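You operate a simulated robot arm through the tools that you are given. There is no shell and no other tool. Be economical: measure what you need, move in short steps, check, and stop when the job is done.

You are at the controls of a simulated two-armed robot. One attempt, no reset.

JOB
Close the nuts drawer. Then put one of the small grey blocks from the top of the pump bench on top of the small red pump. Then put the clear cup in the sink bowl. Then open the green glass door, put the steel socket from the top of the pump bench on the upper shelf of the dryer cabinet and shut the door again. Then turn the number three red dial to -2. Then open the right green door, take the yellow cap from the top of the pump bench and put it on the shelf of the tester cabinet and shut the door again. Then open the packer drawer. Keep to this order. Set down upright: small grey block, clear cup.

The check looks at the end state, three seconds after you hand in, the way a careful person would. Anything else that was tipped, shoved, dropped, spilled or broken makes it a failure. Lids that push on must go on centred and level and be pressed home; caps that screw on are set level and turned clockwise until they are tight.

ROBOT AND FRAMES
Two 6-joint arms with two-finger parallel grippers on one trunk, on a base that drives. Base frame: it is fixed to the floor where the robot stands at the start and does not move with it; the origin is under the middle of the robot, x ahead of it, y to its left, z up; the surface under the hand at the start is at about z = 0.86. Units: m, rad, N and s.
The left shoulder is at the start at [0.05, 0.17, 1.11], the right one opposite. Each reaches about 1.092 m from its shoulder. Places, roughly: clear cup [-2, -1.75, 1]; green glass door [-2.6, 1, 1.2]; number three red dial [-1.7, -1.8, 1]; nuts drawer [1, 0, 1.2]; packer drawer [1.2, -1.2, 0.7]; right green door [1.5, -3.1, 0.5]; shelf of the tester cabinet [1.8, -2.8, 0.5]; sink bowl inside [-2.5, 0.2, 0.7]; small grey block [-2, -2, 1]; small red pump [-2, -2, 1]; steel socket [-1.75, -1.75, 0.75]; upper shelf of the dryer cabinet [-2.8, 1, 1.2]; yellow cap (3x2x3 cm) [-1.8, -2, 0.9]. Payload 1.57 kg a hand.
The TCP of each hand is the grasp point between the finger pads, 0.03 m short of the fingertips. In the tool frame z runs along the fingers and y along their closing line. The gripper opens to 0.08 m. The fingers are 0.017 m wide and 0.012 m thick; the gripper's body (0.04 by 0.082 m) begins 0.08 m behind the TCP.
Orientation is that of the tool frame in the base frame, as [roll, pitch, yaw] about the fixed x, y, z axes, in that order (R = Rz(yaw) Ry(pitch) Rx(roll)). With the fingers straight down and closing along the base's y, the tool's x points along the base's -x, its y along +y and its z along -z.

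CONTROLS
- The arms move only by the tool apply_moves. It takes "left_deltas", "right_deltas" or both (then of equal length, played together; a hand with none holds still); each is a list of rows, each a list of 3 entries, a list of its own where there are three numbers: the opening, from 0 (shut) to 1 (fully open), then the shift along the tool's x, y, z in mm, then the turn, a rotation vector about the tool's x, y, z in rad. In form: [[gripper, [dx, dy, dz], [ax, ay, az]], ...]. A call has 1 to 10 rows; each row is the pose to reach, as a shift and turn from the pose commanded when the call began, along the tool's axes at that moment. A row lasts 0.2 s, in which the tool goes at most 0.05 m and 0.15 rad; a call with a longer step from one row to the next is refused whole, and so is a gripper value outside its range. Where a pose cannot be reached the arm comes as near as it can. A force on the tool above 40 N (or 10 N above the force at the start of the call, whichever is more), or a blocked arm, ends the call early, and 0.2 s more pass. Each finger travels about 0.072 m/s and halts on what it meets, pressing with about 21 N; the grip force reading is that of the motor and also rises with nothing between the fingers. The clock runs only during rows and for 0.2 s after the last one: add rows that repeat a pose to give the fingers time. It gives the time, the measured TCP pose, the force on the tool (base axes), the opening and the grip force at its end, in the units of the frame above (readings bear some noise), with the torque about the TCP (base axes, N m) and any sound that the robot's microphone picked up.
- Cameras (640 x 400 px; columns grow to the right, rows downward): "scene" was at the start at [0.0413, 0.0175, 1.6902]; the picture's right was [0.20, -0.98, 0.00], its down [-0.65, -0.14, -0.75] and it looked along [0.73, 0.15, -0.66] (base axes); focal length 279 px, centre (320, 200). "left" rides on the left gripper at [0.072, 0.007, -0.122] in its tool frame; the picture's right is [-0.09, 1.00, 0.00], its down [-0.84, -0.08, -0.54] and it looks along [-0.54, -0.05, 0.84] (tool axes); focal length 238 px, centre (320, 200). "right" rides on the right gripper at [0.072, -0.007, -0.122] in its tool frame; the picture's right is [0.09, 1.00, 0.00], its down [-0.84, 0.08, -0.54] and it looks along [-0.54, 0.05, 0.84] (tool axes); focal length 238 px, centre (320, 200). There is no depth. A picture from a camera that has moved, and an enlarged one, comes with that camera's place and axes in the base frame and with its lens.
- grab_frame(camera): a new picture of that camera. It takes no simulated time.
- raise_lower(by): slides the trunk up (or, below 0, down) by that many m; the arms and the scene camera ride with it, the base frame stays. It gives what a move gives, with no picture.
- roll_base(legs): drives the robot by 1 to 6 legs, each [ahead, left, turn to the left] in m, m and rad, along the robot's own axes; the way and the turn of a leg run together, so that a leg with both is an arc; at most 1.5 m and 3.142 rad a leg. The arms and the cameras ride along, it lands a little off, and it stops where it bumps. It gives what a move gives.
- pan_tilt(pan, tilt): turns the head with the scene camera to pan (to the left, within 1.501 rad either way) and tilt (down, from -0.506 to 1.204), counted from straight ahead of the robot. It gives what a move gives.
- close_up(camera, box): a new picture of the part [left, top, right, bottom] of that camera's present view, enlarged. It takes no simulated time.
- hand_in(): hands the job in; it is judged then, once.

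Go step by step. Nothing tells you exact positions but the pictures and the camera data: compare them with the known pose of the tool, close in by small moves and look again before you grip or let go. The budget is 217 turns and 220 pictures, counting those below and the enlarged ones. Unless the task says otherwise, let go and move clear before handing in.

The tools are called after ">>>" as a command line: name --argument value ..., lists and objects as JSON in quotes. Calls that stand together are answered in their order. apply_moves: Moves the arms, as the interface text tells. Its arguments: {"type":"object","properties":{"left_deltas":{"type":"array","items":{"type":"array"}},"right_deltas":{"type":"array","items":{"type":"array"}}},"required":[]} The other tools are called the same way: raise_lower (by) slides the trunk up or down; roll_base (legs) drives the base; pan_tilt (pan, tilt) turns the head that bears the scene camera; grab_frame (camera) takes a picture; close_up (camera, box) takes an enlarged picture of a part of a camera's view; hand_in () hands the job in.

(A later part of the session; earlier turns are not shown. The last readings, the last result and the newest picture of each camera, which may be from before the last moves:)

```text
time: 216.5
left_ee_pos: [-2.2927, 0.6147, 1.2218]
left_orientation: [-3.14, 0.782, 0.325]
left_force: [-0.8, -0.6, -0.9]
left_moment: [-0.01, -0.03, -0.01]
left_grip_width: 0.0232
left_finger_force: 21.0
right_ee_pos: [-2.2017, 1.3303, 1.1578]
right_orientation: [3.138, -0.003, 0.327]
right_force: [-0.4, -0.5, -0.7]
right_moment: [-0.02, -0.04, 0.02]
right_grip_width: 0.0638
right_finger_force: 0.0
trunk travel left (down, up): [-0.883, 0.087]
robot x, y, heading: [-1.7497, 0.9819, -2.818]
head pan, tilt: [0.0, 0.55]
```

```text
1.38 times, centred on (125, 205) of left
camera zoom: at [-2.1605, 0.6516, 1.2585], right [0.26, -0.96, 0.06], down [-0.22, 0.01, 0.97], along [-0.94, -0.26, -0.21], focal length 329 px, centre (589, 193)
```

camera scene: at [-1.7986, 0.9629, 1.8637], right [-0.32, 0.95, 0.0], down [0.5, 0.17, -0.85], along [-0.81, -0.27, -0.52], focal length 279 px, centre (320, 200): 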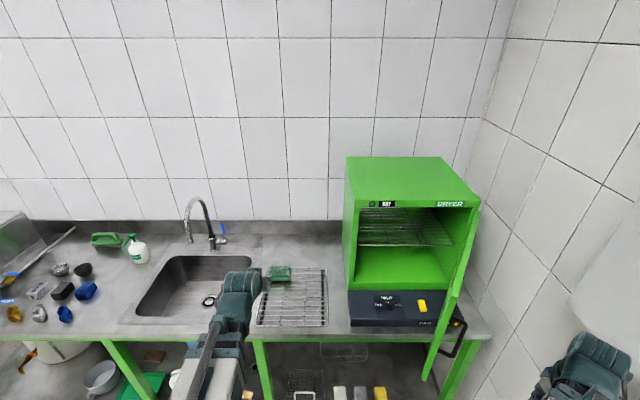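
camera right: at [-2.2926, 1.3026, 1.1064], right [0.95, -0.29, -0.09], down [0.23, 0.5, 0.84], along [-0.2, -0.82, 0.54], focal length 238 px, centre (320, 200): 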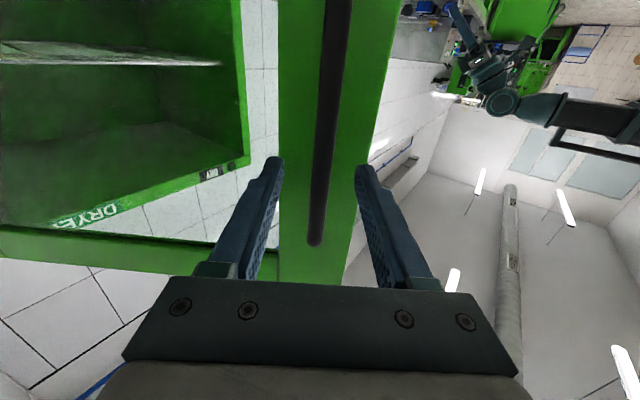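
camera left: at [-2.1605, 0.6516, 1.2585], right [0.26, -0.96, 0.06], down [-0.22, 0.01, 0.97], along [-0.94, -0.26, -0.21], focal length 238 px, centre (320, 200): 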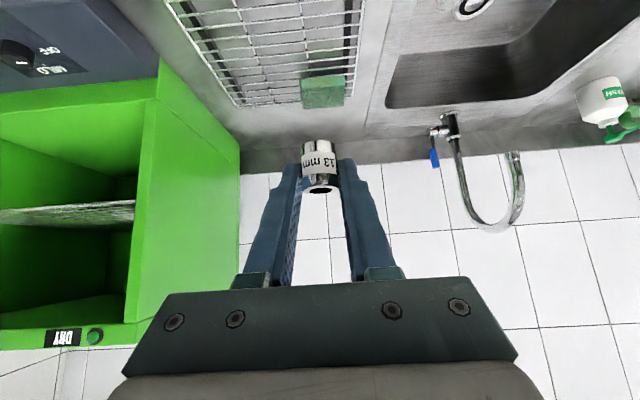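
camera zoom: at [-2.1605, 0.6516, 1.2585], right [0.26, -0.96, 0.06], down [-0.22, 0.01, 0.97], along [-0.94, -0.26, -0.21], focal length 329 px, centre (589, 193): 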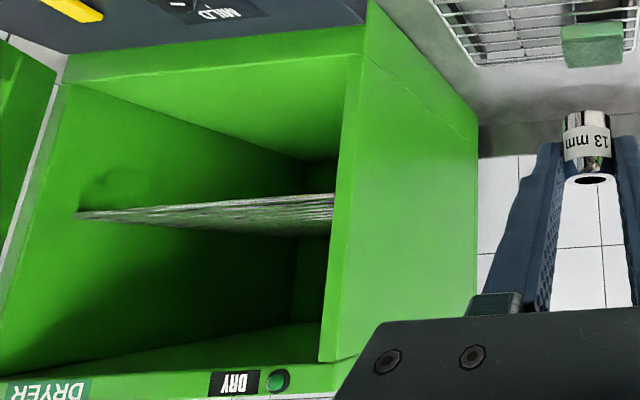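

Shelf front edge is at z≈1.153, about 5 cm inside the door plane. I'll bring the left hand in front of the opening, yawed 23° to the right.

>>> apply_moves --left_deltas '[[0, [-4, -46, 4], [0.035, 0, 0.035]], [0, [-8, -92, 8], [0.07, 0, 0.07]], [0, [-13, -138, 13], [0.106, 0, 0.106]], [0, [-17, -184, 17], [0.141, 0, 0.141]], [0, [-22, -230, 22], [0.177, 0, 0.177]], [0, [-26, -276, 26], [0.212, 0, 0.212]], [0, [-31, -322, 31], [0.248, 0, 0.248]], [0, [-35, -368, 35], [0.283, 0, 0.283]], [0, [-35, -382, 35], [0.283, 0, 0.283]]]'

>>> grab_frame --camera "left"

>>> grab_frame --camera "scene"

```text
time: 218.5
left_ee_pos: [-2.4603, 0.9631, 1.2229]
left_orientation: [-3.14, 0.789, -0.075]
left_force: [0.3, 0.5, -0.6]
left_moment: [-0.01, 0.0, -0.04]
left_grip_width: 0.0233
left_finger_force: 21.2
right_ee_pos: [-2.2008, 1.3313, 1.1573]
right_orientation: [3.138, 0.0, 0.325]
right_force: [-0.4, 0.1, -0.1]
right_moment: [0.0, 0.04, 0.01]
right_grip_width: 0.0639
right_finger_force: 0.1
trunk travel left (down, up): [-0.883, 0.087]
robot x, y, heading: [-1.7512, 0.9799, -2.817]
head pan, tilt: [0.0, 0.55]
```

```text
109 pictures are left
camera left: at [-2.3241, 0.9464, 1.2592], right [-0.14, -0.99, 0.06], down [-0.2, 0.09, 0.98], along [-0.97, 0.12, -0.21], focal length 238 px, centre (320, 200)
```

left: 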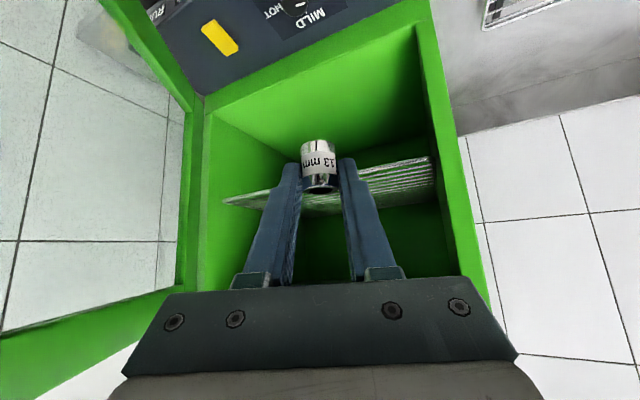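

```text
108 pictures are left
camera scene: at [-1.7967, 0.9634, 1.8638], right [-0.32, 0.95, 0.0], down [0.5, 0.17, -0.85], along [-0.81, -0.27, -0.52], focal length 279 px, centre (320, 200)
```

scene: 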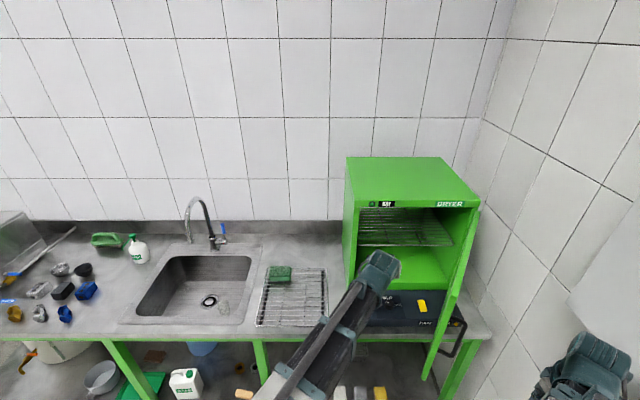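

Lined up with the opening, socket ~3.5 cm above shelf level. Going in most of the way.

>>> apply_moves --left_deltas '[[0, [-33, 0, 33], [0, 0, 0]], [0, [-66, 0, 66], [0, 0, 0]], [0, [-99, 0, 99], [0, 0, 0]], [0, [-130, 0, 130], [0, 0, 0]]]'

>>> grab_frame --camera "left"

>>> close_up --camera "scene" --box '[320, 140, 500, 310]'

```text
time: 219.5
left_ee_pos: [-2.6463, 0.9772, 1.2214]
left_orientation: [3.141, 0.783, -0.076]
left_force: [-0.9, -0.7, -0.9]
left_moment: [0.0, -0.02, 0.02]
left_grip_width: 0.0232
left_finger_force: 20.8
right_ee_pos: [-2.2022, 1.3299, 1.1588]
right_orientation: [3.137, -0.003, 0.326]
right_force: [-0.1, 0.0, 0.4]
right_moment: [-0.03, -0.01, -0.01]
right_grip_width: 0.0642
right_finger_force: 0.1
trunk travel left (down, up): [-0.883, 0.087]
robot x, y, heading: [-1.7507, 0.9792, -2.819]
head pan, tilt: [0.0, 0.55]
```

```text
107 pictures are left
camera left: at [-2.5098, 0.9594, 1.2586], right [-0.14, -0.99, 0.06], down [-0.2, 0.09, 0.97], along [-0.97, 0.12, -0.21], focal length 238 px, centre (320, 200)
```

left: 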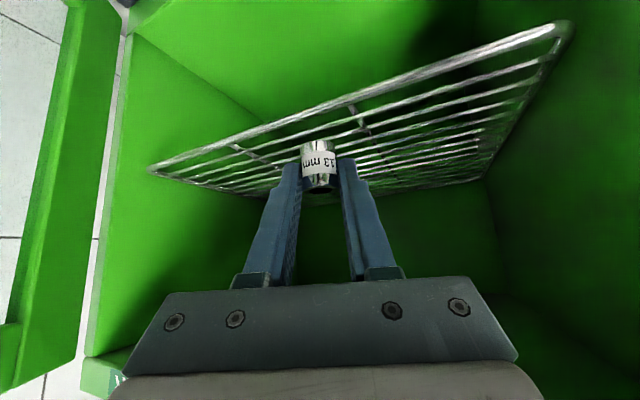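

```text
2.35 times, centred on (410, 225) of scene
camera zoom: at [-1.7978, 0.9635, 1.8637], right [-0.32, 0.95, 0.0], down [0.5, 0.17, -0.85], along [-0.81, -0.27, -0.52], focal length 656 px, centre (108, 141)
```

zoom: 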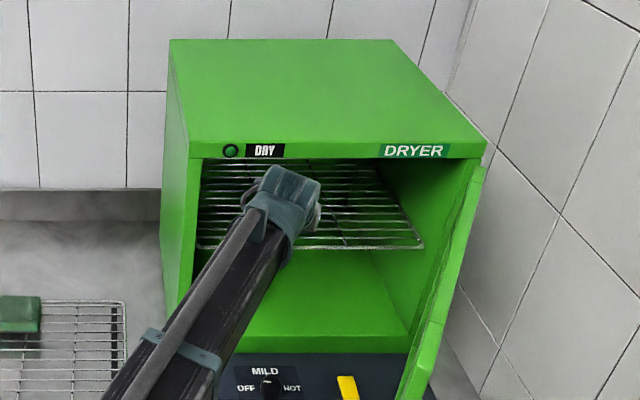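

Going 5 cm further in, then lowering to the shelf.

>>> apply_moves --left_deltas '[[0, [-20, 0, 20], [0, 0, 0]], [0, [-36, 0, 36], [0, 0, 0]]]'

>>> raise_lower --by -0.024

>>> grab_frame --camera "left"

```text
time: 220.1
left_ee_pos: [-2.6958, 0.9789, 1.2224]
left_orientation: [-3.141, 0.785, -0.076]
left_force: [0.3, -0.7, -0.8]
left_moment: [-0.01, 0.03, 0.02]
left_grip_width: 0.0234
left_finger_force: 21.1
right_ee_pos: [-2.201, 1.3312, 1.159]
right_orientation: [3.138, 0.001, 0.327]
right_force: [-0.3, 0.5, 0.5]
right_moment: [-0.01, -0.02, 0.03]
right_grip_width: 0.0643
right_finger_force: 0.0
trunk travel left (down, up): [-0.883, 0.087]
robot x, y, heading: [-1.7486, 0.9777, -2.823]
head pan, tilt: [0.0, 0.55]
```

```text
time: 220.8
left_ee_pos: [-2.6942, 0.9776, 1.1981]
left_orientation: [-3.139, 0.785, -0.076]
left_force: [0.1, -0.4, -0.9]
left_moment: [0.01, -0.04, -0.02]
left_grip_width: 0.0234
left_finger_force: 20.8
right_ee_pos: [-2.2011, 1.3308, 1.1335]
right_orientation: [3.138, -0.001, 0.327]
right_force: [-0.3, 0.7, -0.5]
right_moment: [0.0, -0.01, -0.03]
right_grip_width: 0.0643
right_finger_force: 0.1
trunk travel left (down, up): [-0.859, 0.111]
robot x, y, heading: [-1.7517, 0.9792, -2.82]
head pan, tilt: [0.0, 0.55]
```

```text
105 pictures are left
camera left: at [-2.5587, 0.9608, 1.2351], right [-0.14, -0.99, 0.06], down [-0.2, 0.09, 0.97], along [-0.97, 0.12, -0.21], focal length 238 px, centre (320, 200)
```

left: 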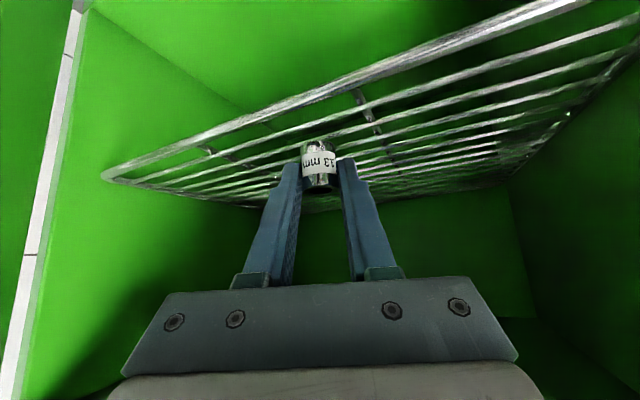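

Nearly there; lowering in small steps until contact.

>>> raise_lower --by -0.007

>>> raise_lower --by -0.004

>>> close_up --camera "left" --box '[240, 80, 400, 220]'

```text
time: 221.4
left_ee_pos: [-2.6953, 0.9796, 1.1916]
left_orientation: [-3.14, 0.781, -0.077]
left_force: [-0.5, -0.6, -1.0]
left_moment: [0.03, 0.0, 0.01]
left_grip_width: 0.0234
left_finger_force: 20.7
right_ee_pos: [-2.2011, 1.3308, 1.1266]
right_orientation: [3.139, -0.001, 0.325]
right_force: [0.6, 0.2, -0.2]
right_moment: [0.0, 0.01, -0.01]
right_grip_width: 0.0637
right_finger_force: 0.0
trunk travel left (down, up): [-0.852, 0.118]
robot x, y, heading: [-1.7489, 0.9786, -2.824]
head pan, tilt: [0.0, 0.55]
```

```text
time: 221.9
left_ee_pos: [-2.6949, 0.9795, 1.1882]
left_orientation: [-3.139, 0.785, -0.073]
left_force: [-0.2, -0.3, 2.6]
left_moment: [-0.05, 0.06, -0.03]
left_grip_width: 0.0236
left_finger_force: 21.0
right_ee_pos: [-2.201, 1.3314, 1.1233]
right_orientation: [3.139, -0.001, 0.326]
right_force: [0.1, -0.4, 0.1]
right_moment: [0.0, -0.01, -0.01]
right_grip_width: 0.0641
right_finger_force: 0.0
trunk travel left (down, up): [-0.848, 0.122]
robot x, y, heading: [-1.7512, 0.9783, -2.82]
head pan, tilt: [0.0, 0.55]
```

```text
2.86 times, centred on (320, 150) of left
camera zoom: at [-2.5586, 0.9608, 1.2243], right [-0.14, -0.99, 0.06], down [-0.2, 0.09, 0.97], along [-0.97, 0.12, -0.21], focal length 681 px, centre (320, 343)
```

zoom: 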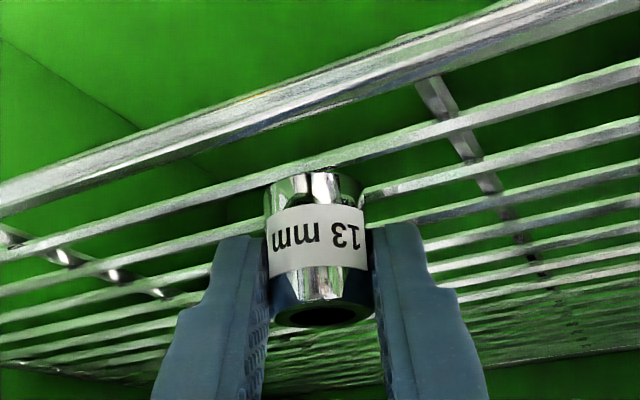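

In contact with the wires. Pressing 1.5 mm more, then releasing.

>>> raise_lower --by -0.0015

>>> apply_moves --left_deltas '[[0.33, [0, 0, 0], [0, 0, 0]], [0.4, [0, 0, 0], [0, 0, 0]], [0.48, [0, 0, 0], [0, 0, 0]], [0.48, [0, 0, 0], [0, 0, 0]]]'

>>> close_up --camera "left" --box '[240, 80, 400, 220]'

```text
time: 222.4
left_ee_pos: [-2.6941, 0.9781, 1.1865]
left_orientation: [-3.141, 0.787, -0.075]
left_force: [-3.2, 1.0, 13.8]
left_moment: [0.05, 0.15, 0.01]
left_grip_width: 0.0232
left_finger_force: 20.7
right_ee_pos: [-2.2, 1.3298, 1.1222]
right_orientation: [3.139, -0.001, 0.327]
right_force: [-0.1, 0.6, 0.5]
right_moment: [0.0, -0.01, 0.0]
right_grip_width: 0.0642
right_finger_force: 0.0
trunk travel left (down, up): [-0.847, 0.123]
robot x, y, heading: [-1.7479, 0.9801, -2.817]
head pan, tilt: [0.0, 0.55]
```

```text
time: 223.4
left_ee_pos: [-2.6952, 0.9784, 1.1864]
left_orientation: [-3.141, 0.785, -0.075]
left_force: [0.0, 0.1, 0.5]
left_moment: [0.01, -0.02, 0.0]
left_grip_width: 0.0384
left_finger_force: 0.0
right_ee_pos: [-2.2008, 1.3299, 1.1212]
right_orientation: [3.139, 0.002, 0.325]
right_force: [-0.5, -0.3, -1.5]
right_moment: [-0.03, -0.04, 0.02]
right_grip_width: 0.064
right_finger_force: 0.0
trunk travel left (down, up): [-0.847, 0.123]
robot x, y, heading: [-1.7464, 0.9793, -2.818]
head pan, tilt: [0.0, 0.55]
```

```text
2.86 times, centred on (320, 150) of left
camera zoom: at [-2.5589, 0.9608, 1.2225], right [-0.14, -0.99, 0.06], down [-0.2, 0.09, 0.97], along [-0.97, 0.12, -0.21], focal length 681 px, centre (320, 343)
```

zoom: 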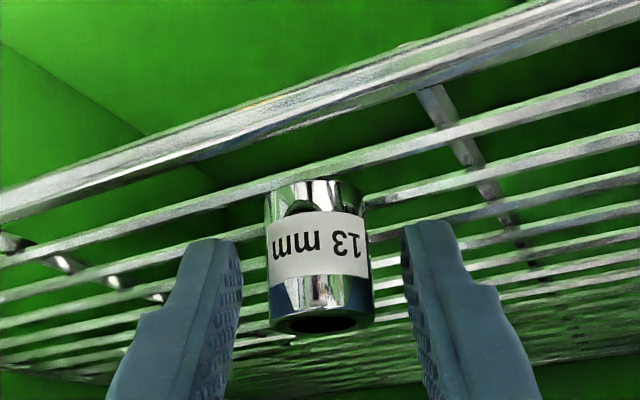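

The socket stands on the shelf. Withdrawing the left hand straight back, then out to the left.

>>> apply_moves --left_deltas '[[0.48, [15, 0, -15], [0, 0, 0]], [0.48, [40, 0, -40], [0, 0, 0]], [0.48, [72, 0, -72], [0, 0, 0]], [0.48, [105, 0, -105], [0, 0, 0]], [0.48, [138, 0, -138], [0, 0, 0]], [0.48, [170, 0, -170], [0, 0, 0]]]'

>>> close_up --camera "left" --box '[160, 60, 480, 290]'

>>> apply_moves --left_deltas '[[0.48, [0, 40, 0], [0, 0, 0]], [0.48, [8, 85, -8], [-0.05, 0, -0.05]], [0.48, [16, 130, -16], [-0.1, 0, -0.1]], [0.48, [24, 175, -24], [-0.15, 0, -0.15]], [0.48, [32, 220, -32], [-0.2, 0, -0.2]], [0.48, [40, 262, -40], [-0.25, 0, -0.25]], [0.48, [50, 300, -50], [-0.283, 0, -0.283]]]'

>>> grab_frame --camera "scene"

```text
time: 224.8
left_ee_pos: [-2.4539, 0.9612, 1.1869]
left_orientation: [-3.14, 0.785, -0.075]
left_force: [-0.1, 0.0, 0.7]
left_moment: [0.01, -0.02, 0.01]
left_grip_width: 0.0384
left_finger_force: 0.1
right_ee_pos: [-2.2017, 1.3306, 1.1221]
right_orientation: [3.137, 0.0, 0.325]
right_force: [0.0, 0.1, 0.1]
right_moment: [0.04, 0.02, 0.03]
right_grip_width: 0.064
right_finger_force: 0.1
trunk travel left (down, up): [-0.847, 0.123]
robot x, y, heading: [-1.7499, 0.9783, -2.82]
head pan, tilt: [0.0, 0.55]
```

```text
1.74 times, centred on (320, 175) of left
camera zoom: at [-2.3185, 0.9434, 1.2229], right [-0.14, -0.99, 0.06], down [-0.2, 0.09, 0.98], along [-0.97, 0.12, -0.21], focal length 414 px, centre (320, 244)
```

zoom: 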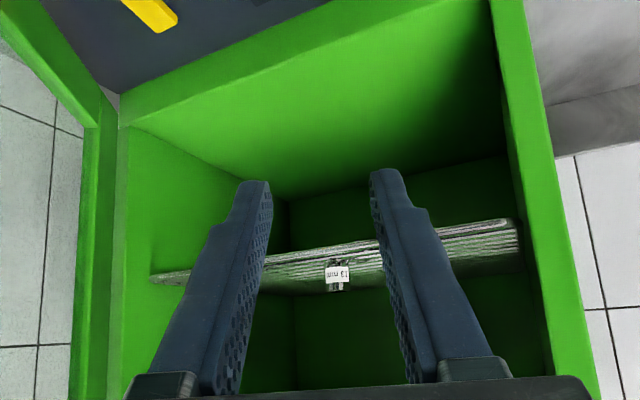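

```text
time: 226.4
left_ee_pos: [-2.4093, 0.6514, 1.1857]
left_orientation: [-3.14, 0.783, 0.326]
left_force: [-0.6, 0.7, -1.0]
left_moment: [-0.02, -0.02, -0.05]
left_grip_width: 0.0383
left_finger_force: 0.1
left hand out of reach, approached as far as the arm can: row 5
right_ee_pos: [-2.2002, 1.3306, 1.1228]
right_orientation: [3.137, -0.001, 0.325]
right_force: [-0.2, 0.8, 0.7]
right_moment: [-0.01, 0.0, 0.02]
right_grip_width: 0.0641
right_finger_force: 0.1
trunk travel left (down, up): [-0.847, 0.123]
robot x, y, heading: [-1.7475, 0.9794, -2.82]
head pan, tilt: [0.0, 0.55]
```

```text
101 pictures are left
camera scene: at [-1.7965, 0.9627, 1.8273], right [-0.32, 0.95, 0.0], down [0.5, 0.17, -0.85], along [-0.81, -0.27, -0.52], focal length 279 px, centre (320, 200)
```

scene: 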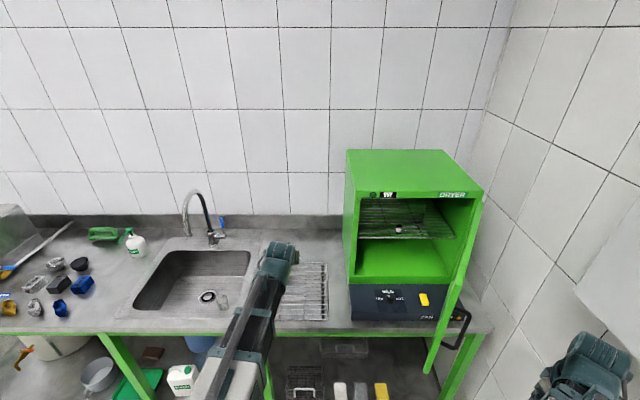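

Socket stands on the upper shelf. Now I'll close the door by pushing its outer face with the right hand (closed fingers), first moving alongside it.

>>> apply_moves --right_deltas '[[0.4, [-45, -4, 0], [0, 0, 0]], [0, [-90, -8, 0], [0, 0, 0]], [0, [-135, -12, 0], [0, 0, 0]], [0, [-180, -16, 0], [0, 0, 0]], [0, [-222, -19, 0], [0, 0, 0]], [0, [-239, -19, 0], [0, 0, 0]]]'

>>> grab_frame --camera "scene"

>>> grab_frame --camera "right"

```text
time: 227.8
left_ee_pos: [-2.4091, 0.6533, 1.1862]
left_orientation: [3.141, 0.782, 0.324]
left_force: [0.0, -1.0, -0.6]
left_moment: [0.0, 0.02, 0.0]
left_grip_width: 0.0383
left_finger_force: 0.0
right_ee_pos: [-2.4343, 1.2692, 1.122]
right_orientation: [3.139, -0.001, 0.326]
right_force: [0.3, 0.7, -0.4]
right_moment: [0.03, -0.02, -0.02]
right_grip_width: 0.0001
right_finger_force: 20.9
trunk travel left (down, up): [-0.847, 0.123]
robot x, y, heading: [-1.7485, 0.9783, -2.82]
head pan, tilt: [0.0, 0.55]
```

```text
100 pictures are left
camera scene: at [-1.7967, 0.9634, 1.8273], right [-0.32, 0.95, 0.0], down [0.5, 0.17, -0.85], along [-0.81, -0.27, -0.52], focal length 279 px, centre (320, 200)
```

scene: 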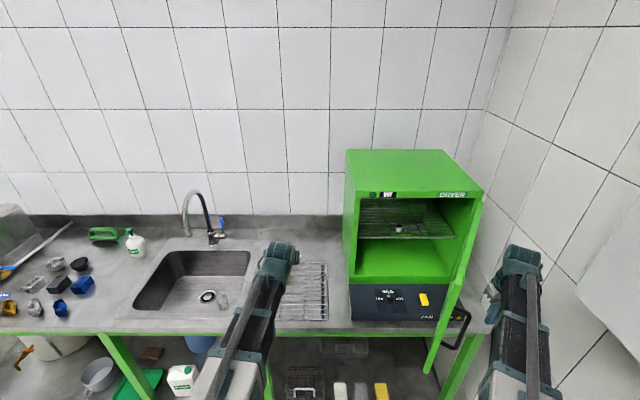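

```text
99 pictures are left
camera right: at [-2.3679, 1.3008, 1.2439], right [0.41, -0.91, 0.0], down [-0.77, -0.34, 0.54], along [-0.49, -0.22, -0.84], focal length 238 px, centre (320, 200)
```

right: 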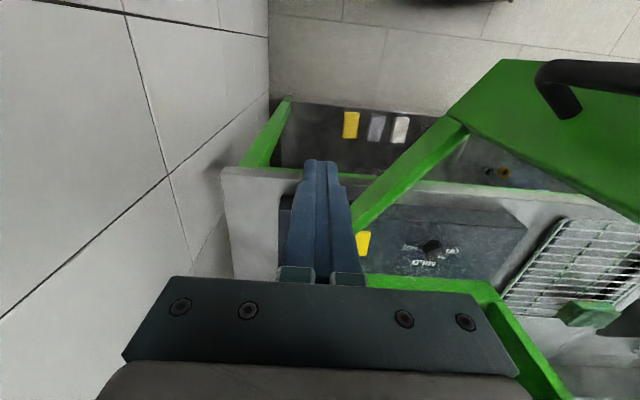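

Hand is on the outer side of the door, clear of the handle. Pushing along the closing arc.

>>> apply_moves --right_deltas '[[0, [-2, 38, 0], [0, 0, 0]], [0, [-6, 76, 0], [0, 0, 0]], [0, [-22, 105, 0], [0, 0, 0]], [0, [-38, 130, 0], [0, 0, 0]], [0, [-61, 161, 0], [0, 0, 0]], [0, [-91, 187, 0], [0, 0, 0]], [0, [-126, 211, 0], [0, 0, 0]], [0, [-159, 228, 0], [0, 0, 0]], [0, [-185, 236, 0], [0, 0, 0]]]'

>>> grab_frame --camera "scene"

```text
time: 229.8
left_ee_pos: [-2.4084, 0.6527, 1.1852]
left_orientation: [3.141, 0.784, 0.324]
left_force: [1.1, -0.1, -0.1]
left_moment: [0.0, 0.01, -0.02]
left_grip_width: 0.0384
left_finger_force: 0.1
right_ee_pos: [-2.5334, 0.9906, 1.121]
right_orientation: [3.138, 0.0, 0.329]
right_force: [0.0, 0.1, -0.1]
right_moment: [-0.02, 0.0, 0.0]
right_grip_width: 0.0
right_finger_force: 21.3
trunk travel left (down, up): [-0.847, 0.123]
robot x, y, heading: [-1.7515, 0.9788, -2.818]
head pan, tilt: [0.0, 0.55]
```

```text
98 pictures are left
camera scene: at [-1.7973, 0.9631, 1.8273], right [-0.32, 0.95, 0.0], down [0.5, 0.17, -0.85], along [-0.81, -0.27, -0.52], focal length 279 px, centre (320, 200)
```

scene: 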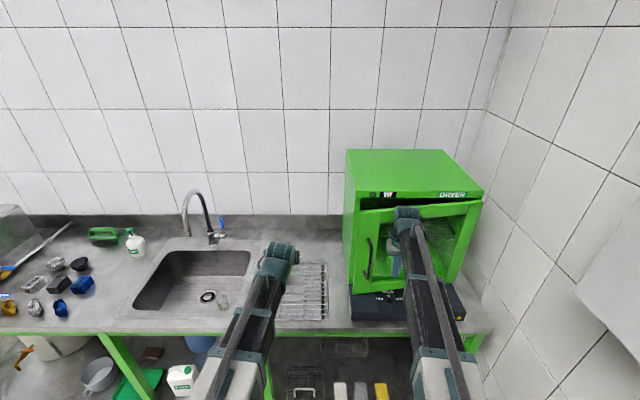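

Almost closed. Pushing the rest straight forward until it meets resistance.

>>> apply_moves --right_deltas '[[0, [-25, 4, 0], [0, 0, 0]], [0, [-45, 8, 0], [0, 0, 0]], [0, [-60, 10, 0], [0, 0, 0]], [0, [-72, 10, 0], [0, 0, 0]], [0, [-82, 10, 0], [0, 0, 0]], [0, [-90, 10, 0], [0, 0, 0]], [0, [-96, 10, 0], [0, 0, 0]]]'

>>> close_up --camera "scene" --box '[320, 140, 500, 330]'

```text
time: 230.8
left_ee_pos: [-2.4074, 0.6543, 1.1863]
left_orientation: [-3.139, 0.785, 0.323]
left_force: [0.1, -1.1, 0.2]
left_moment: [-0.02, 0.03, 0.02]
left_grip_width: 0.0382
left_finger_force: 0.1
right_ee_pos: [-2.5842, 0.9617, 1.1221]
right_orientation: [3.139, -0.011, 0.324]
right_force: [5.6, 2.2, -0.4]
right_moment: [-0.3, 0.64, -0.09]
right_grip_width: 0.0002
right_finger_force: 21.0
trunk travel left (down, up): [-0.847, 0.123]
robot x, y, heading: [-1.7502, 0.9811, -2.824]
head pan, tilt: [0.0, 0.55]
stopped in row 4 (right hand): the force on the tool passed its limit at 50 N (the readings are from after the stop); the commanded pose is now the measured one
```

```text
2.11 times, centred on (410, 235) of scene
camera zoom: at [-1.7953, 0.9636, 1.8275], right [-0.32, 0.95, 0.0], down [0.5, 0.17, -0.85], along [-0.81, -0.27, -0.52], focal length 587 px, centre (130, 126)
```

zoom: 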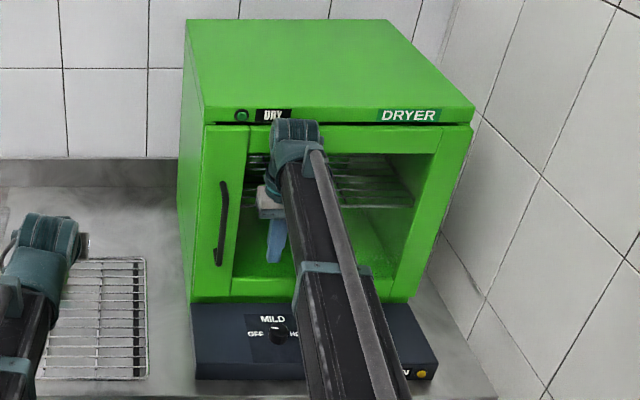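

It met firm resistance and looks flush. Backing off both the hand and base, then verifying.

>>> apply_moves --right_deltas '[[0, [40, 0, 0], [0, 0, 0]], [0, [80, 0, 0], [0, 0, 0]], [0, [120, 0, 0], [0, 0, 0]], [0, [160, 0, 0], [0, 0, 0]]]'

>>> roll_base --legs '[[-0.45, 0.1, 0]]'

>>> close_up --camera "scene" --box '[280, 60, 520, 260]'

```text
time: 231.8
left_ee_pos: [-2.409, 0.6543, 1.1854]
left_orientation: [3.14, 0.782, 0.324]
left_force: [0.0, 0.6, 0.2]
left_moment: [0.03, -0.01, 0.01]
left_grip_width: 0.0386
left_finger_force: 0.1
right_ee_pos: [-2.4346, 1.0142, 1.1221]
right_orientation: [3.136, -0.009, 0.325]
right_force: [0.4, 0.6, -0.4]
right_moment: [-0.01, 0.03, -0.01]
right_grip_width: 0.0001
right_finger_force: 20.4
trunk travel left (down, up): [-0.847, 0.123]
robot x, y, heading: [-1.751, 0.9764, -2.813]
head pan, tilt: [0.0, 0.55]
```

```text
time: 234.6
left_ee_pos: [-1.9405, 0.7007, 1.1855]
left_orientation: [3.139, 0.784, 0.331]
left_force: [0.4, 0.1, 0.1]
left_moment: [0.03, 0.0, 0.01]
left_grip_width: 0.0383
left_finger_force: 0.0
right_ee_pos: [-1.9706, 1.058, 1.1222]
right_orientation: [3.136, -0.009, 0.333]
right_force: [0.0, 0.4, 0.3]
right_moment: [0.01, 0.02, -0.01]
right_grip_width: 0.0
right_finger_force: 21.1
trunk travel left (down, up): [-0.847, 0.123]
robot x, y, heading: [-1.2816, 1.032, -2.81]
head pan, tilt: [0.0, 0.55]
```

```text
2.00 times, centred on (400, 160) of scene
camera zoom: at [-1.3304, 1.0145, 1.8273], right [-0.32, 0.95, 0.0], down [0.49, 0.17, -0.85], along [-0.81, -0.28, -0.52], focal length 558 px, centre (160, 280)
```

zoom: 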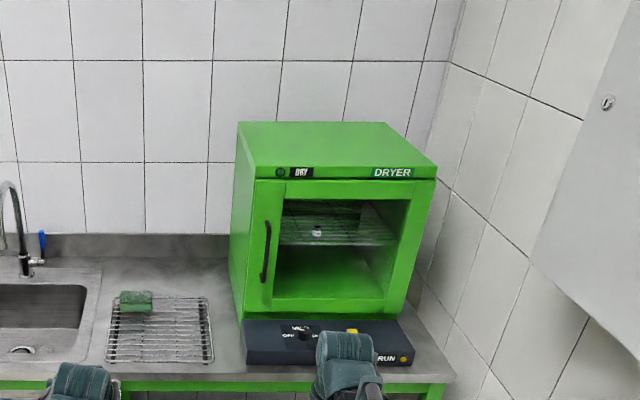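

The door is shut with the socket visible on the upper shelf. Now back to the pump bench for the red dial.

>>> roll_base --legs '[[0, 1.4, -0.015], [0, 1.35, 0], [0.35, 0, 0]]'

>>> pan_tilt --pan 0.0 --tilt 0.65

>>> grab_frame --camera "scene"

```text
time: 249.9
left_ee_pos: [-1.4014, -2.0392, 1.185]
left_orientation: [-3.14, 0.781, 0.331]
left_force: [-0.6, -0.1, 0.5]
left_moment: [0.01, 0.01, 0.0]
left_grip_width: 0.0388
left_finger_force: 0.0
right_ee_pos: [-1.4302, -1.6802, 1.1219]
right_orientation: [3.137, -0.01, 0.33]
right_force: [-0.1, -1.5, -0.3]
right_moment: [0.01, -0.03, 0.01]
right_grip_width: 0.0
right_finger_force: 21.5
trunk travel left (down, up): [-0.847, 0.123]
robot x, y, heading: [-0.742, -1.7089, -2.811]
head pan, tilt: [0.0, 0.55]
```

```text
time: 250.5
left_ee_pos: [-1.4006, -2.0391, 1.1873]
left_orientation: [-3.141, 0.786, 0.329]
left_force: [0.0, -0.5, 0.2]
left_moment: [0.02, 0.0, -0.02]
left_grip_width: 0.0388
left_finger_force: 0.0
right_ee_pos: [-1.4288, -1.6803, 1.122]
right_orientation: [3.137, -0.009, 0.331]
right_force: [0.7, 0.6, -0.2]
right_moment: [-0.02, -0.03, 0.0]
right_grip_width: 0.0
right_finger_force: 20.9
trunk travel left (down, up): [-0.847, 0.123]
robot x, y, heading: [-0.7416, -1.7091, -2.813]
head pan, tilt: [0.0, 0.649]
```

```text
95 pictures are left
camera scene: at [-0.7869, -1.7246, 1.8185], right [-0.32, 0.95, 0.0], down [0.57, 0.19, -0.8], along [-0.75, -0.26, -0.6], focal length 279 px, centre (320, 200)
```

scene: 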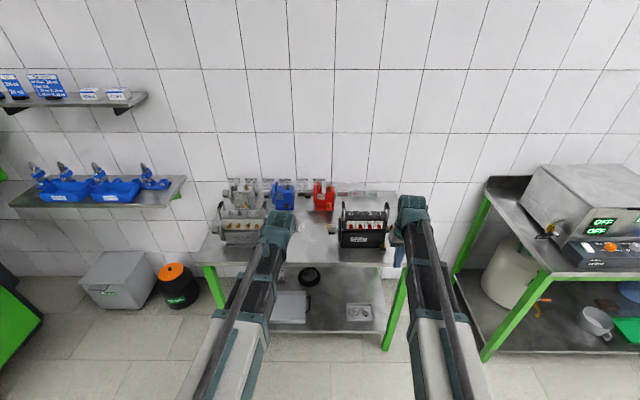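

>>> close_up --camera "scene" --box '[325, 190, 405, 255]'

>>> close_up --camera "scene" --box '[200, 170, 400, 260]'

```text
6.15 times, centred on (365, 222) of scene
camera zoom: at [-0.7869, -1.7246, 1.8185], right [-0.32, 0.95, 0.0], down [0.57, 0.19, -0.8], along [-0.75, -0.26, -0.6], focal length 1717 px, centre (43, 62)
```

zoom: 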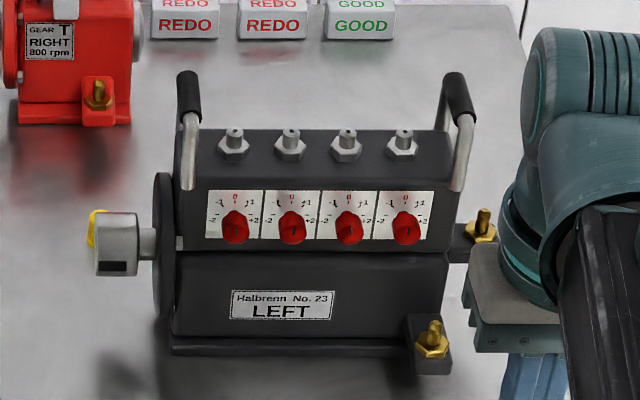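

```text
3.20 times, centred on (300, 215) of scene
camera zoom: at [-0.7869, -1.7246, 1.8185], right [-0.32, 0.95, 0.0], down [0.57, 0.19, -0.8], along [-0.75, -0.26, -0.6], focal length 893 px, centre (384, 152)
```

zoom: 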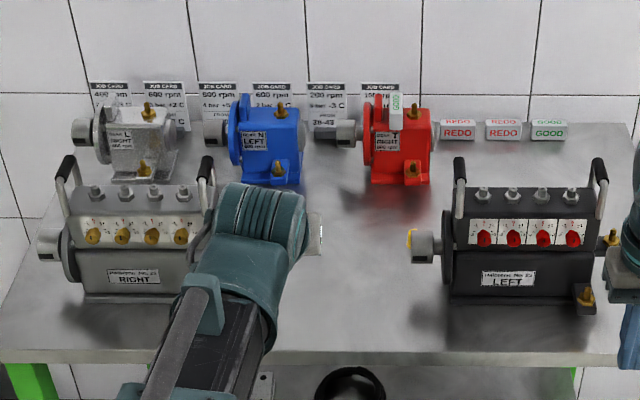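

Dials read −2 (left) … 0 (top) … +2 (right); the third from the left is at about (-1.71,-1.81,0.99). I'll point the right hand forward and lower to its height.

>>> apply_moves --right_deltas '[[0.2, [-10, 3, 0], [0, -0.15, 0]], [0.4, [-20, 6, 0], [0, -0.3, 0]], [0.6, [-30, 9, 0], [0, -0.45, 0]], [0.6, [-40, 12, 0], [0, -0.6, 0]], [0.6, [-50, 15, 0], [0, -0.75, 0]], [0.6, [-60, 18, 0], [0, -0.9, 0]], [0.6, [-70, 21, 0], [0, -1.05, 0]], [0.6, [-80, 24, 0], [0, -1.2, 0]], [0.6, [-90, 27, 0], [0, -1.35, 0]], [0.6, [-100, 30, 0], [0, -1.5, 0]]]'

>>> apply_moves --right_deltas '[[0.6, [0, 0, 0], [0, -0.065, 0]]]'

>>> raise_lower --by -0.3

>>> grab_frame --camera "right"

>>> grab_frame --camera "scene"

```text
time: 252.7
left_ee_pos: [-1.4012, -2.0383, 1.1862]
left_orientation: [-3.14, 0.782, 0.329]
left_force: [0.2, -0.3, -0.1]
left_moment: [0.0, 0.0, -0.01]
left_grip_width: 0.0385
left_finger_force: 0.0
right_ee_pos: [-1.5117, -1.7465, 1.3237]
right_orientation: [3.085, 1.487, 0.275]
right_force: [-0.6, -0.2, -0.4]
right_moment: [0.0, 0.0, 0.0]
right_grip_width: 0.0478
right_finger_force: 0.1
right hand out of reach, approached as far as the arm can: row 2, 3, 4, 5, 6, 7, 8, 9, 10
trunk travel left (down, up): [-0.847, 0.123]
robot x, y, heading: [-0.7393, -1.7109, -2.814]
head pan, tilt: [0.0, 0.649]
```

```text
time: 253.1
left_ee_pos: [-1.4012, -2.0385, 1.1865]
left_orientation: [3.141, 0.782, 0.331]
left_force: [0.3, -0.7, -0.4]
left_moment: [0.0, -0.03, 0.01]
left_grip_width: 0.0382
left_finger_force: 0.2
right_ee_pos: [-1.5112, -1.7469, 1.33]
right_orientation: [3.048, 1.518, 0.241]
right_force: [-0.3, -0.7, 0.0]
right_moment: [0.0, 0.02, 0.01]
right_grip_width: 0.048
right_finger_force: 0.0
right hand out of reach, approached as far as the arm can: row 1
trunk travel left (down, up): [-0.847, 0.123]
robot x, y, heading: [-0.7406, -1.7072, -2.814]
head pan, tilt: [0.0, 0.649]
```

```text
time: 256.1
left_ee_pos: [-1.4005, -2.0377, 0.886]
left_orientation: [-3.141, 0.781, 0.331]
left_force: [0.2, 0.0, -0.3]
left_moment: [0.03, 0.02, -0.01]
left_grip_width: 0.0381
left_finger_force: 0.0
right_ee_pos: [-1.5118, -1.7473, 1.0307]
right_orientation: [3.048, 1.516, 0.241]
right_force: [-0.5, -0.7, 0.9]
right_moment: [0.01, -0.02, -0.02]
right_grip_width: 0.0478
right_finger_force: 0.1
trunk travel left (down, up): [-0.547, 0.423]
robot x, y, heading: [-0.7404, -1.7139, -2.815]
head pan, tilt: [0.0, 0.649]
```

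```text
92 pictures are left
camera right: at [-1.3952, -1.6989, 0.9649], right [0.33, -0.94, -0.09], down [0.49, 0.09, 0.86], along [-0.8, -0.33, 0.49], focal length 238 px, centre (320, 200)
```

right: 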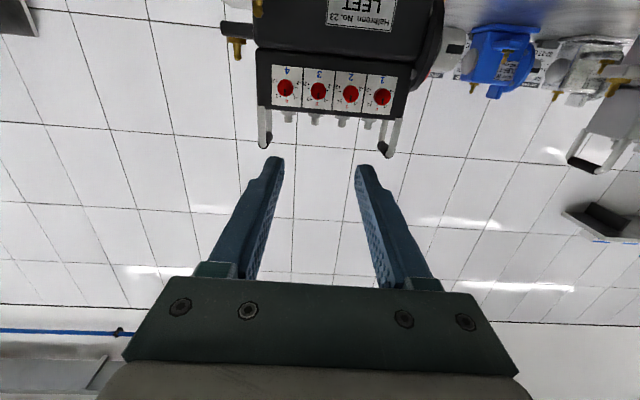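

```text
91 pictures are left
camera scene: at [-0.787, -1.7246, 1.5185], right [-0.32, 0.95, 0.0], down [0.57, 0.19, -0.8], along [-0.75, -0.26, -0.6], focal length 279 px, centre (320, 200)
```

scene: 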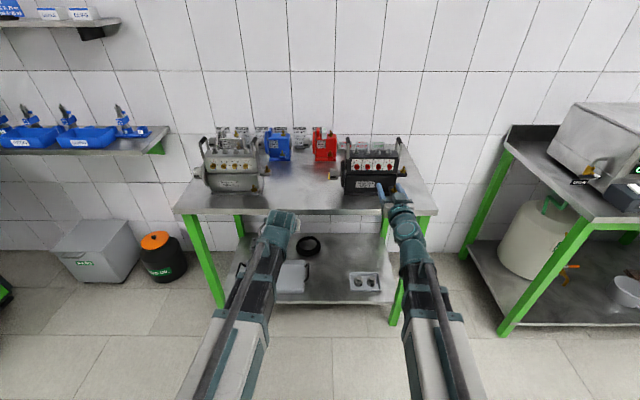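

Dial 3 is at about (-1.725,-1.816,0.985), on a roughly vertical face. Close-up to read it.

>>> close_up --camera "right" --box '[250, 50, 420, 130]'

>>> close_up --camera "scene" --box '[335, 140, 405, 190]'

```text
3.76 times, centred on (335, 90) of right
camera zoom: at [-1.3952, -1.6989, 0.9649], right [0.33, -0.94, -0.09], down [0.49, 0.09, 0.86], along [-0.8, -0.33, 0.49], focal length 897 px, centre (264, 614)
```

zoom: 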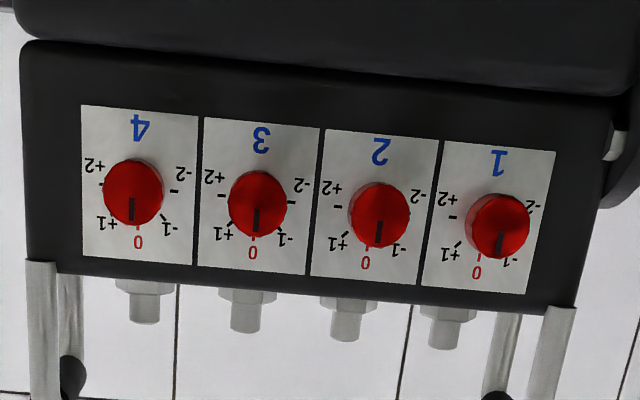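

```text
8.00 times, centred on (370, 165) of scene
camera zoom: at [-0.787, -1.7246, 1.5185], right [-0.32, 0.95, 0.0], down [0.57, 0.19, -0.8], along [-0.75, -0.26, -0.6], focal length 2232 px, centre (-80, 480)
```

zoom: 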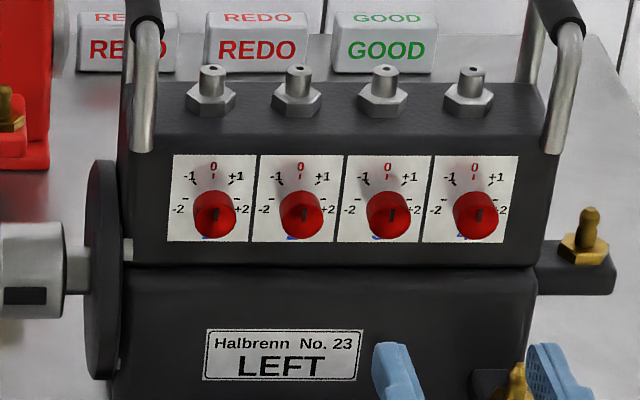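

Round knobs, all at 0; −2 is 90° counter-clockwise. I'll pre-rotate the hand +90° (fingers above/below the knob), so I can then turn it back −90° while gripping. Also levelling the pitch and lowering to knob height.

>>> apply_moves --right_deltas '[[0.5, [0, 0, 0], [0, -0.055, 0]]]'

>>> apply_moves --right_deltas '[[0.5, [0, 0, 0], [0, 0, 0.15]], [0.5, [0, 0, 0], [0, 0, 0.3]], [0.5, [0, 0, 0], [0, 0, 0.45]], [0.5, [0, 0, 0], [0, 0, 0.6]], [0.5, [0, 0, 0], [0, 0, 0.75]], [0.5, [0, 0, 0], [0, 0, 0.9]], [0.5, [0, 0, 0], [0, 0, 1.05]], [0.5, [0, 0, 0], [0, 0, 1.2]], [0.5, [0, 0, 0], [0, 0, 1.35]], [0.5, [0, 0, 0], [0, 0, 1.5]]]'

>>> apply_moves --right_deltas '[[0.5, [0, 0, 0], [0, 0, 0.07]]]'

>>> raise_lower --by -0.046

>>> grab_frame --camera "right"

```text
time: 256.5
left_ee_pos: [-1.4019, -2.0386, 0.886]
left_orientation: [3.141, 0.782, 0.331]
left_force: [-0.5, -0.1, -0.4]
left_moment: [0.0, -0.01, 0.0]
left_grip_width: 0.0386
left_finger_force: 0.1
right_ee_pos: [-1.5121, -1.7473, 1.0366]
right_orientation: [2.95, 1.546, 0.147]
right_force: [-0.4, 0.5, 0.4]
right_moment: [0.01, 0.01, 0.0]
right_grip_width: 0.0399
right_finger_force: 0.0
right hand out of reach, approached as far as the arm can: row 1
trunk travel left (down, up): [-0.547, 0.423]
robot x, y, heading: [-0.7439, -1.7073, -2.815]
head pan, tilt: [0.0, 0.649]
```

```text
time: 258.7
left_ee_pos: [-1.4004, -2.0384, 0.8856]
left_orientation: [-3.141, 0.782, 0.328]
left_force: [0.4, -0.2, -1.1]
left_moment: [0.0, 0.04, -0.02]
left_grip_width: 0.0384
left_finger_force: 0.0
right_ee_pos: [-1.5115, -1.7477, 1.0412]
right_orientation: [1.572, 0.063, -1.236]
right_force: [0.0, -0.3, -1.1]
right_moment: [-0.02, -0.01, -0.06]
right_grip_width: 0.04
right_finger_force: 0.1
right hand out of reach, approached as far as the arm can: row 1, 2, 3, 4, 5, 6, 7, 8, 9, 10
trunk travel left (down, up): [-0.547, 0.423]
robot x, y, heading: [-0.7456, -1.7059, -2.813]
head pan, tilt: [0.0, 0.649]
```

```text
time: 259.1
left_ee_pos: [-1.4014, -2.04, 0.886]
left_orientation: [-3.141, 0.781, 0.33]
left_force: [0.5, -0.3, 0.0]
left_moment: [0.01, 0.0, -0.04]
left_grip_width: 0.0384
left_finger_force: 0.0
right_ee_pos: [-1.5102, -1.7478, 1.0411]
right_orientation: [1.57, -0.004, -1.236]
right_force: [0.3, 0.7, -1.1]
right_moment: [-0.01, -0.02, -0.02]
right_grip_width: 0.04
right_finger_force: 0.1
trunk travel left (down, up): [-0.547, 0.423]
robot x, y, heading: [-0.744, -1.712, -2.811]
head pan, tilt: [0.0, 0.649]
```

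```text
time: 260.0
left_ee_pos: [-1.4013, -2.038, 0.8406]
left_orientation: [-3.141, 0.782, 0.329]
left_force: [0.6, 0.1, -0.3]
left_moment: [0.0, 0.0, 0.03]
left_grip_width: 0.0384
left_finger_force: 0.1
right_ee_pos: [-1.5116, -1.7481, 0.9963]
right_orientation: [1.571, -0.003, -1.236]
right_force: [0.6, -0.8, -0.2]
right_moment: [0.0, 0.0, 0.04]
right_grip_width: 0.0401
right_finger_force: 0.1
trunk travel left (down, up): [-0.501, 0.469]
robot x, y, heading: [-0.7405, -1.7101, -2.812]
head pan, tilt: [0.0, 0.649]
```

```text
88 pictures are left
camera right: at [-1.3724, -1.7749, 0.9896], right [0.03, -0.08, 1.0], down [0.24, 0.97, 0.07], along [-0.97, 0.23, 0.05], focal length 238 px, centre (320, 200)
```

right: 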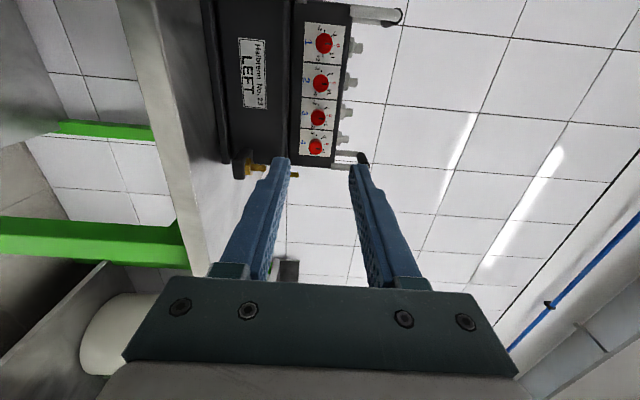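

Nicely posed; knob 3 is about 21 cm ahead, 6 mm right, 5 mm low. Approaching to ~8 cm.

>>> raise_lower --by -0.004

>>> apply_moves --right_deltas '[[0.5, [-2, 0, 45], [0, 0, 0]], [0.5, [-4, 0, 90], [0, 0, 0]], [0.5, [-6, 0, 130], [0, 0, 0]]]'

>>> grab_frame --camera "right"

>>> close_up --camera "scene" --box '[325, 130, 425, 200]'

```text
time: 260.6
left_ee_pos: [-1.4018, -2.0385, 0.8359]
left_orientation: [-3.141, 0.781, 0.329]
left_force: [0.9, -0.8, 0.8]
left_moment: [0.02, 0.01, 0.02]
left_grip_width: 0.0386
left_finger_force: 0.1
right_ee_pos: [-1.5104, -1.7474, 0.9916]
right_orientation: [1.571, -0.004, -1.236]
right_force: [0.6, 0.4, 0.3]
right_moment: [0.0, -0.01, 0.0]
right_grip_width: 0.0398
right_finger_force: 0.0
trunk travel left (down, up): [-0.497, 0.473]
robot x, y, heading: [-0.7408, -1.7102, -2.817]
head pan, tilt: [0.0, 0.649]
```

```text
time: 261.4
left_ee_pos: [-1.4015, -2.0394, 0.8361]
left_orientation: [-3.141, 0.78, 0.329]
left_force: [1.0, -0.1, 1.2]
left_moment: [-0.01, 0.04, -0.03]
left_grip_width: 0.0383
left_finger_force: 0.1
right_ee_pos: [-1.6349, -1.7831, 0.9906]
right_orientation: [1.572, -0.005, -1.234]
right_force: [-0.2, -0.1, -0.1]
right_moment: [0.02, 0.02, -0.01]
right_grip_width: 0.0397
right_finger_force: 0.1
trunk travel left (down, up): [-0.497, 0.473]
robot x, y, heading: [-0.7389, -1.7079, -2.818]
head pan, tilt: [0.0, 0.649]
```

```text
87 pictures are left
camera right: at [-1.4963, -1.8099, 0.9852], right [0.03, -0.08, 1.0], down [0.24, 0.97, 0.08], along [-0.97, 0.23, 0.05], focal length 238 px, centre (320, 200)
```

right: 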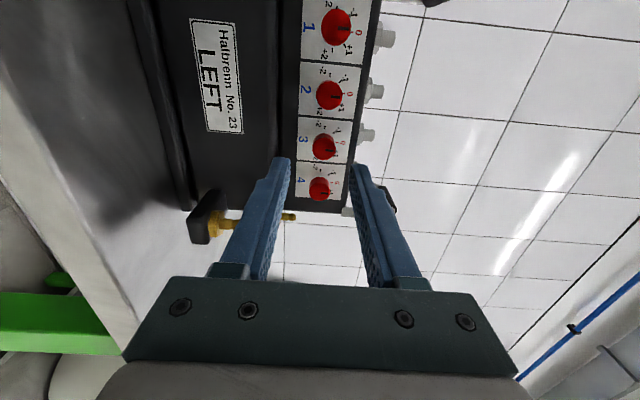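

```text
5.71 times, centred on (375, 165) of scene
camera zoom: at [-0.7872, -1.7246, 1.4685], right [-0.32, 0.95, 0.0], down [0.57, 0.19, -0.8], along [-0.75, -0.26, -0.6], focal length 1594 px, centre (6, 400)
```

zoom: 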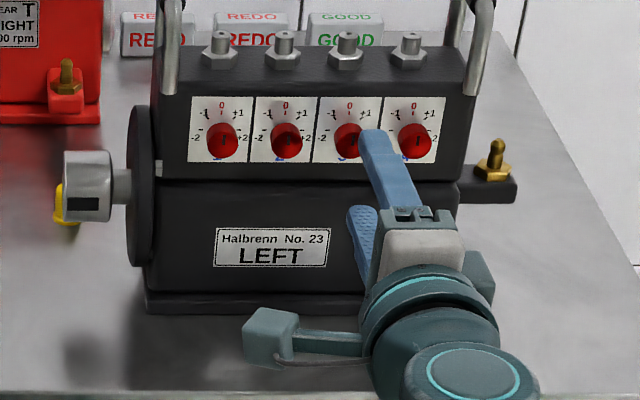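

Aligned laterally; knob ~4 mm higher. Raising 4 mm and moving in 45 mm.

>>> raise_lower --by 0.004

>>> apply_moves --right_deltas '[[0.5, [0, 0, 20], [0, 0, 0]], [0.5, [0, 0, 42], [0, 0, 0]]]'

>>> grab_frame --camera "right"

>>> close_up --camera "scene" --box '[345, 130, 405, 180]'

```text
time: 261.9
left_ee_pos: [-1.4001, -2.0395, 0.8398]
left_orientation: [3.141, 0.781, 0.33]
left_force: [-0.4, 0.5, 0.4]
left_moment: [-0.02, -0.01, 0.02]
left_grip_width: 0.0385
left_finger_force: 0.2
right_ee_pos: [-1.6344, -1.7838, 0.9947]
right_orientation: [1.573, -0.002, -1.236]
right_force: [0.0, 0.4, 0.0]
right_moment: [-0.02, -0.01, 0.03]
right_grip_width: 0.0398
right_finger_force: 0.1
trunk travel left (down, up): [-0.501, 0.469]
robot x, y, heading: [-0.7379, -1.7097, -2.816]
head pan, tilt: [0.0, 0.649]
```

```text
time: 262.5
left_ee_pos: [-1.4008, -2.0389, 0.8392]
left_orientation: [3.142, 0.782, 0.329]
left_force: [0.5, -0.6, -0.5]
left_moment: [-0.03, 0.0, -0.02]
left_grip_width: 0.0386
left_finger_force: 0.1
right_ee_pos: [-1.6733, -1.7968, 0.9956]
right_orientation: [1.573, -0.004, -1.235]
right_force: [-0.1, -0.1, -0.8]
right_moment: [-0.03, 0.04, 0.0]
right_grip_width: 0.0399
right_finger_force: 0.1
trunk travel left (down, up): [-0.501, 0.469]
robot x, y, heading: [-0.7419, -1.7102, -2.815]
head pan, tilt: [0.0, 0.649]
```

```text
85 pictures are left
camera right: at [-1.5343, -1.8236, 0.9892], right [0.03, -0.08, 1.0], down [0.24, 0.97, 0.07], along [-0.97, 0.23, 0.05], focal length 238 px, centre (320, 200)
```

right: 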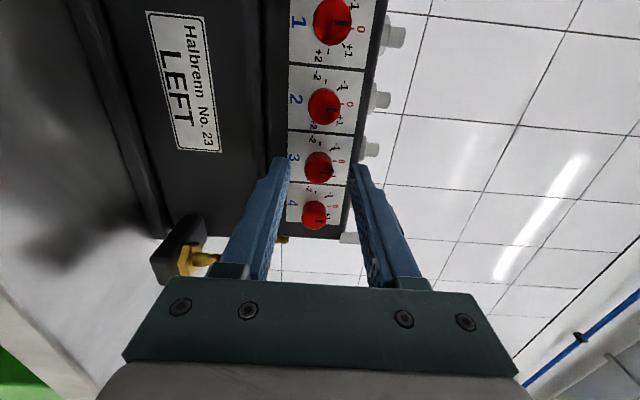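

```text
8.00 times, centred on (375, 155) of scene
camera zoom: at [-0.7872, -1.7246, 1.4725], right [-0.32, 0.95, 0.0], down [0.57, 0.19, -0.8], along [-0.75, -0.26, -0.6], focal length 2232 px, centre (-120, 560)
```

zoom: 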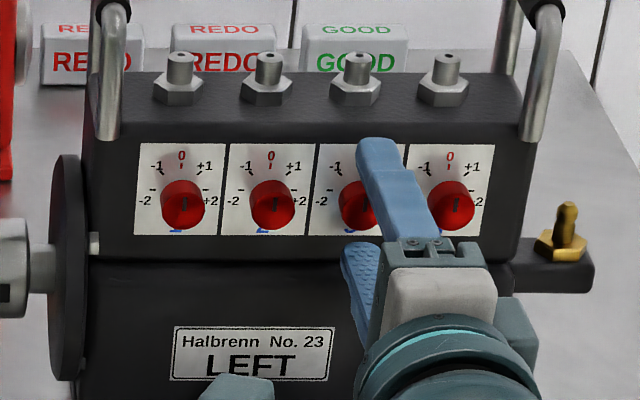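

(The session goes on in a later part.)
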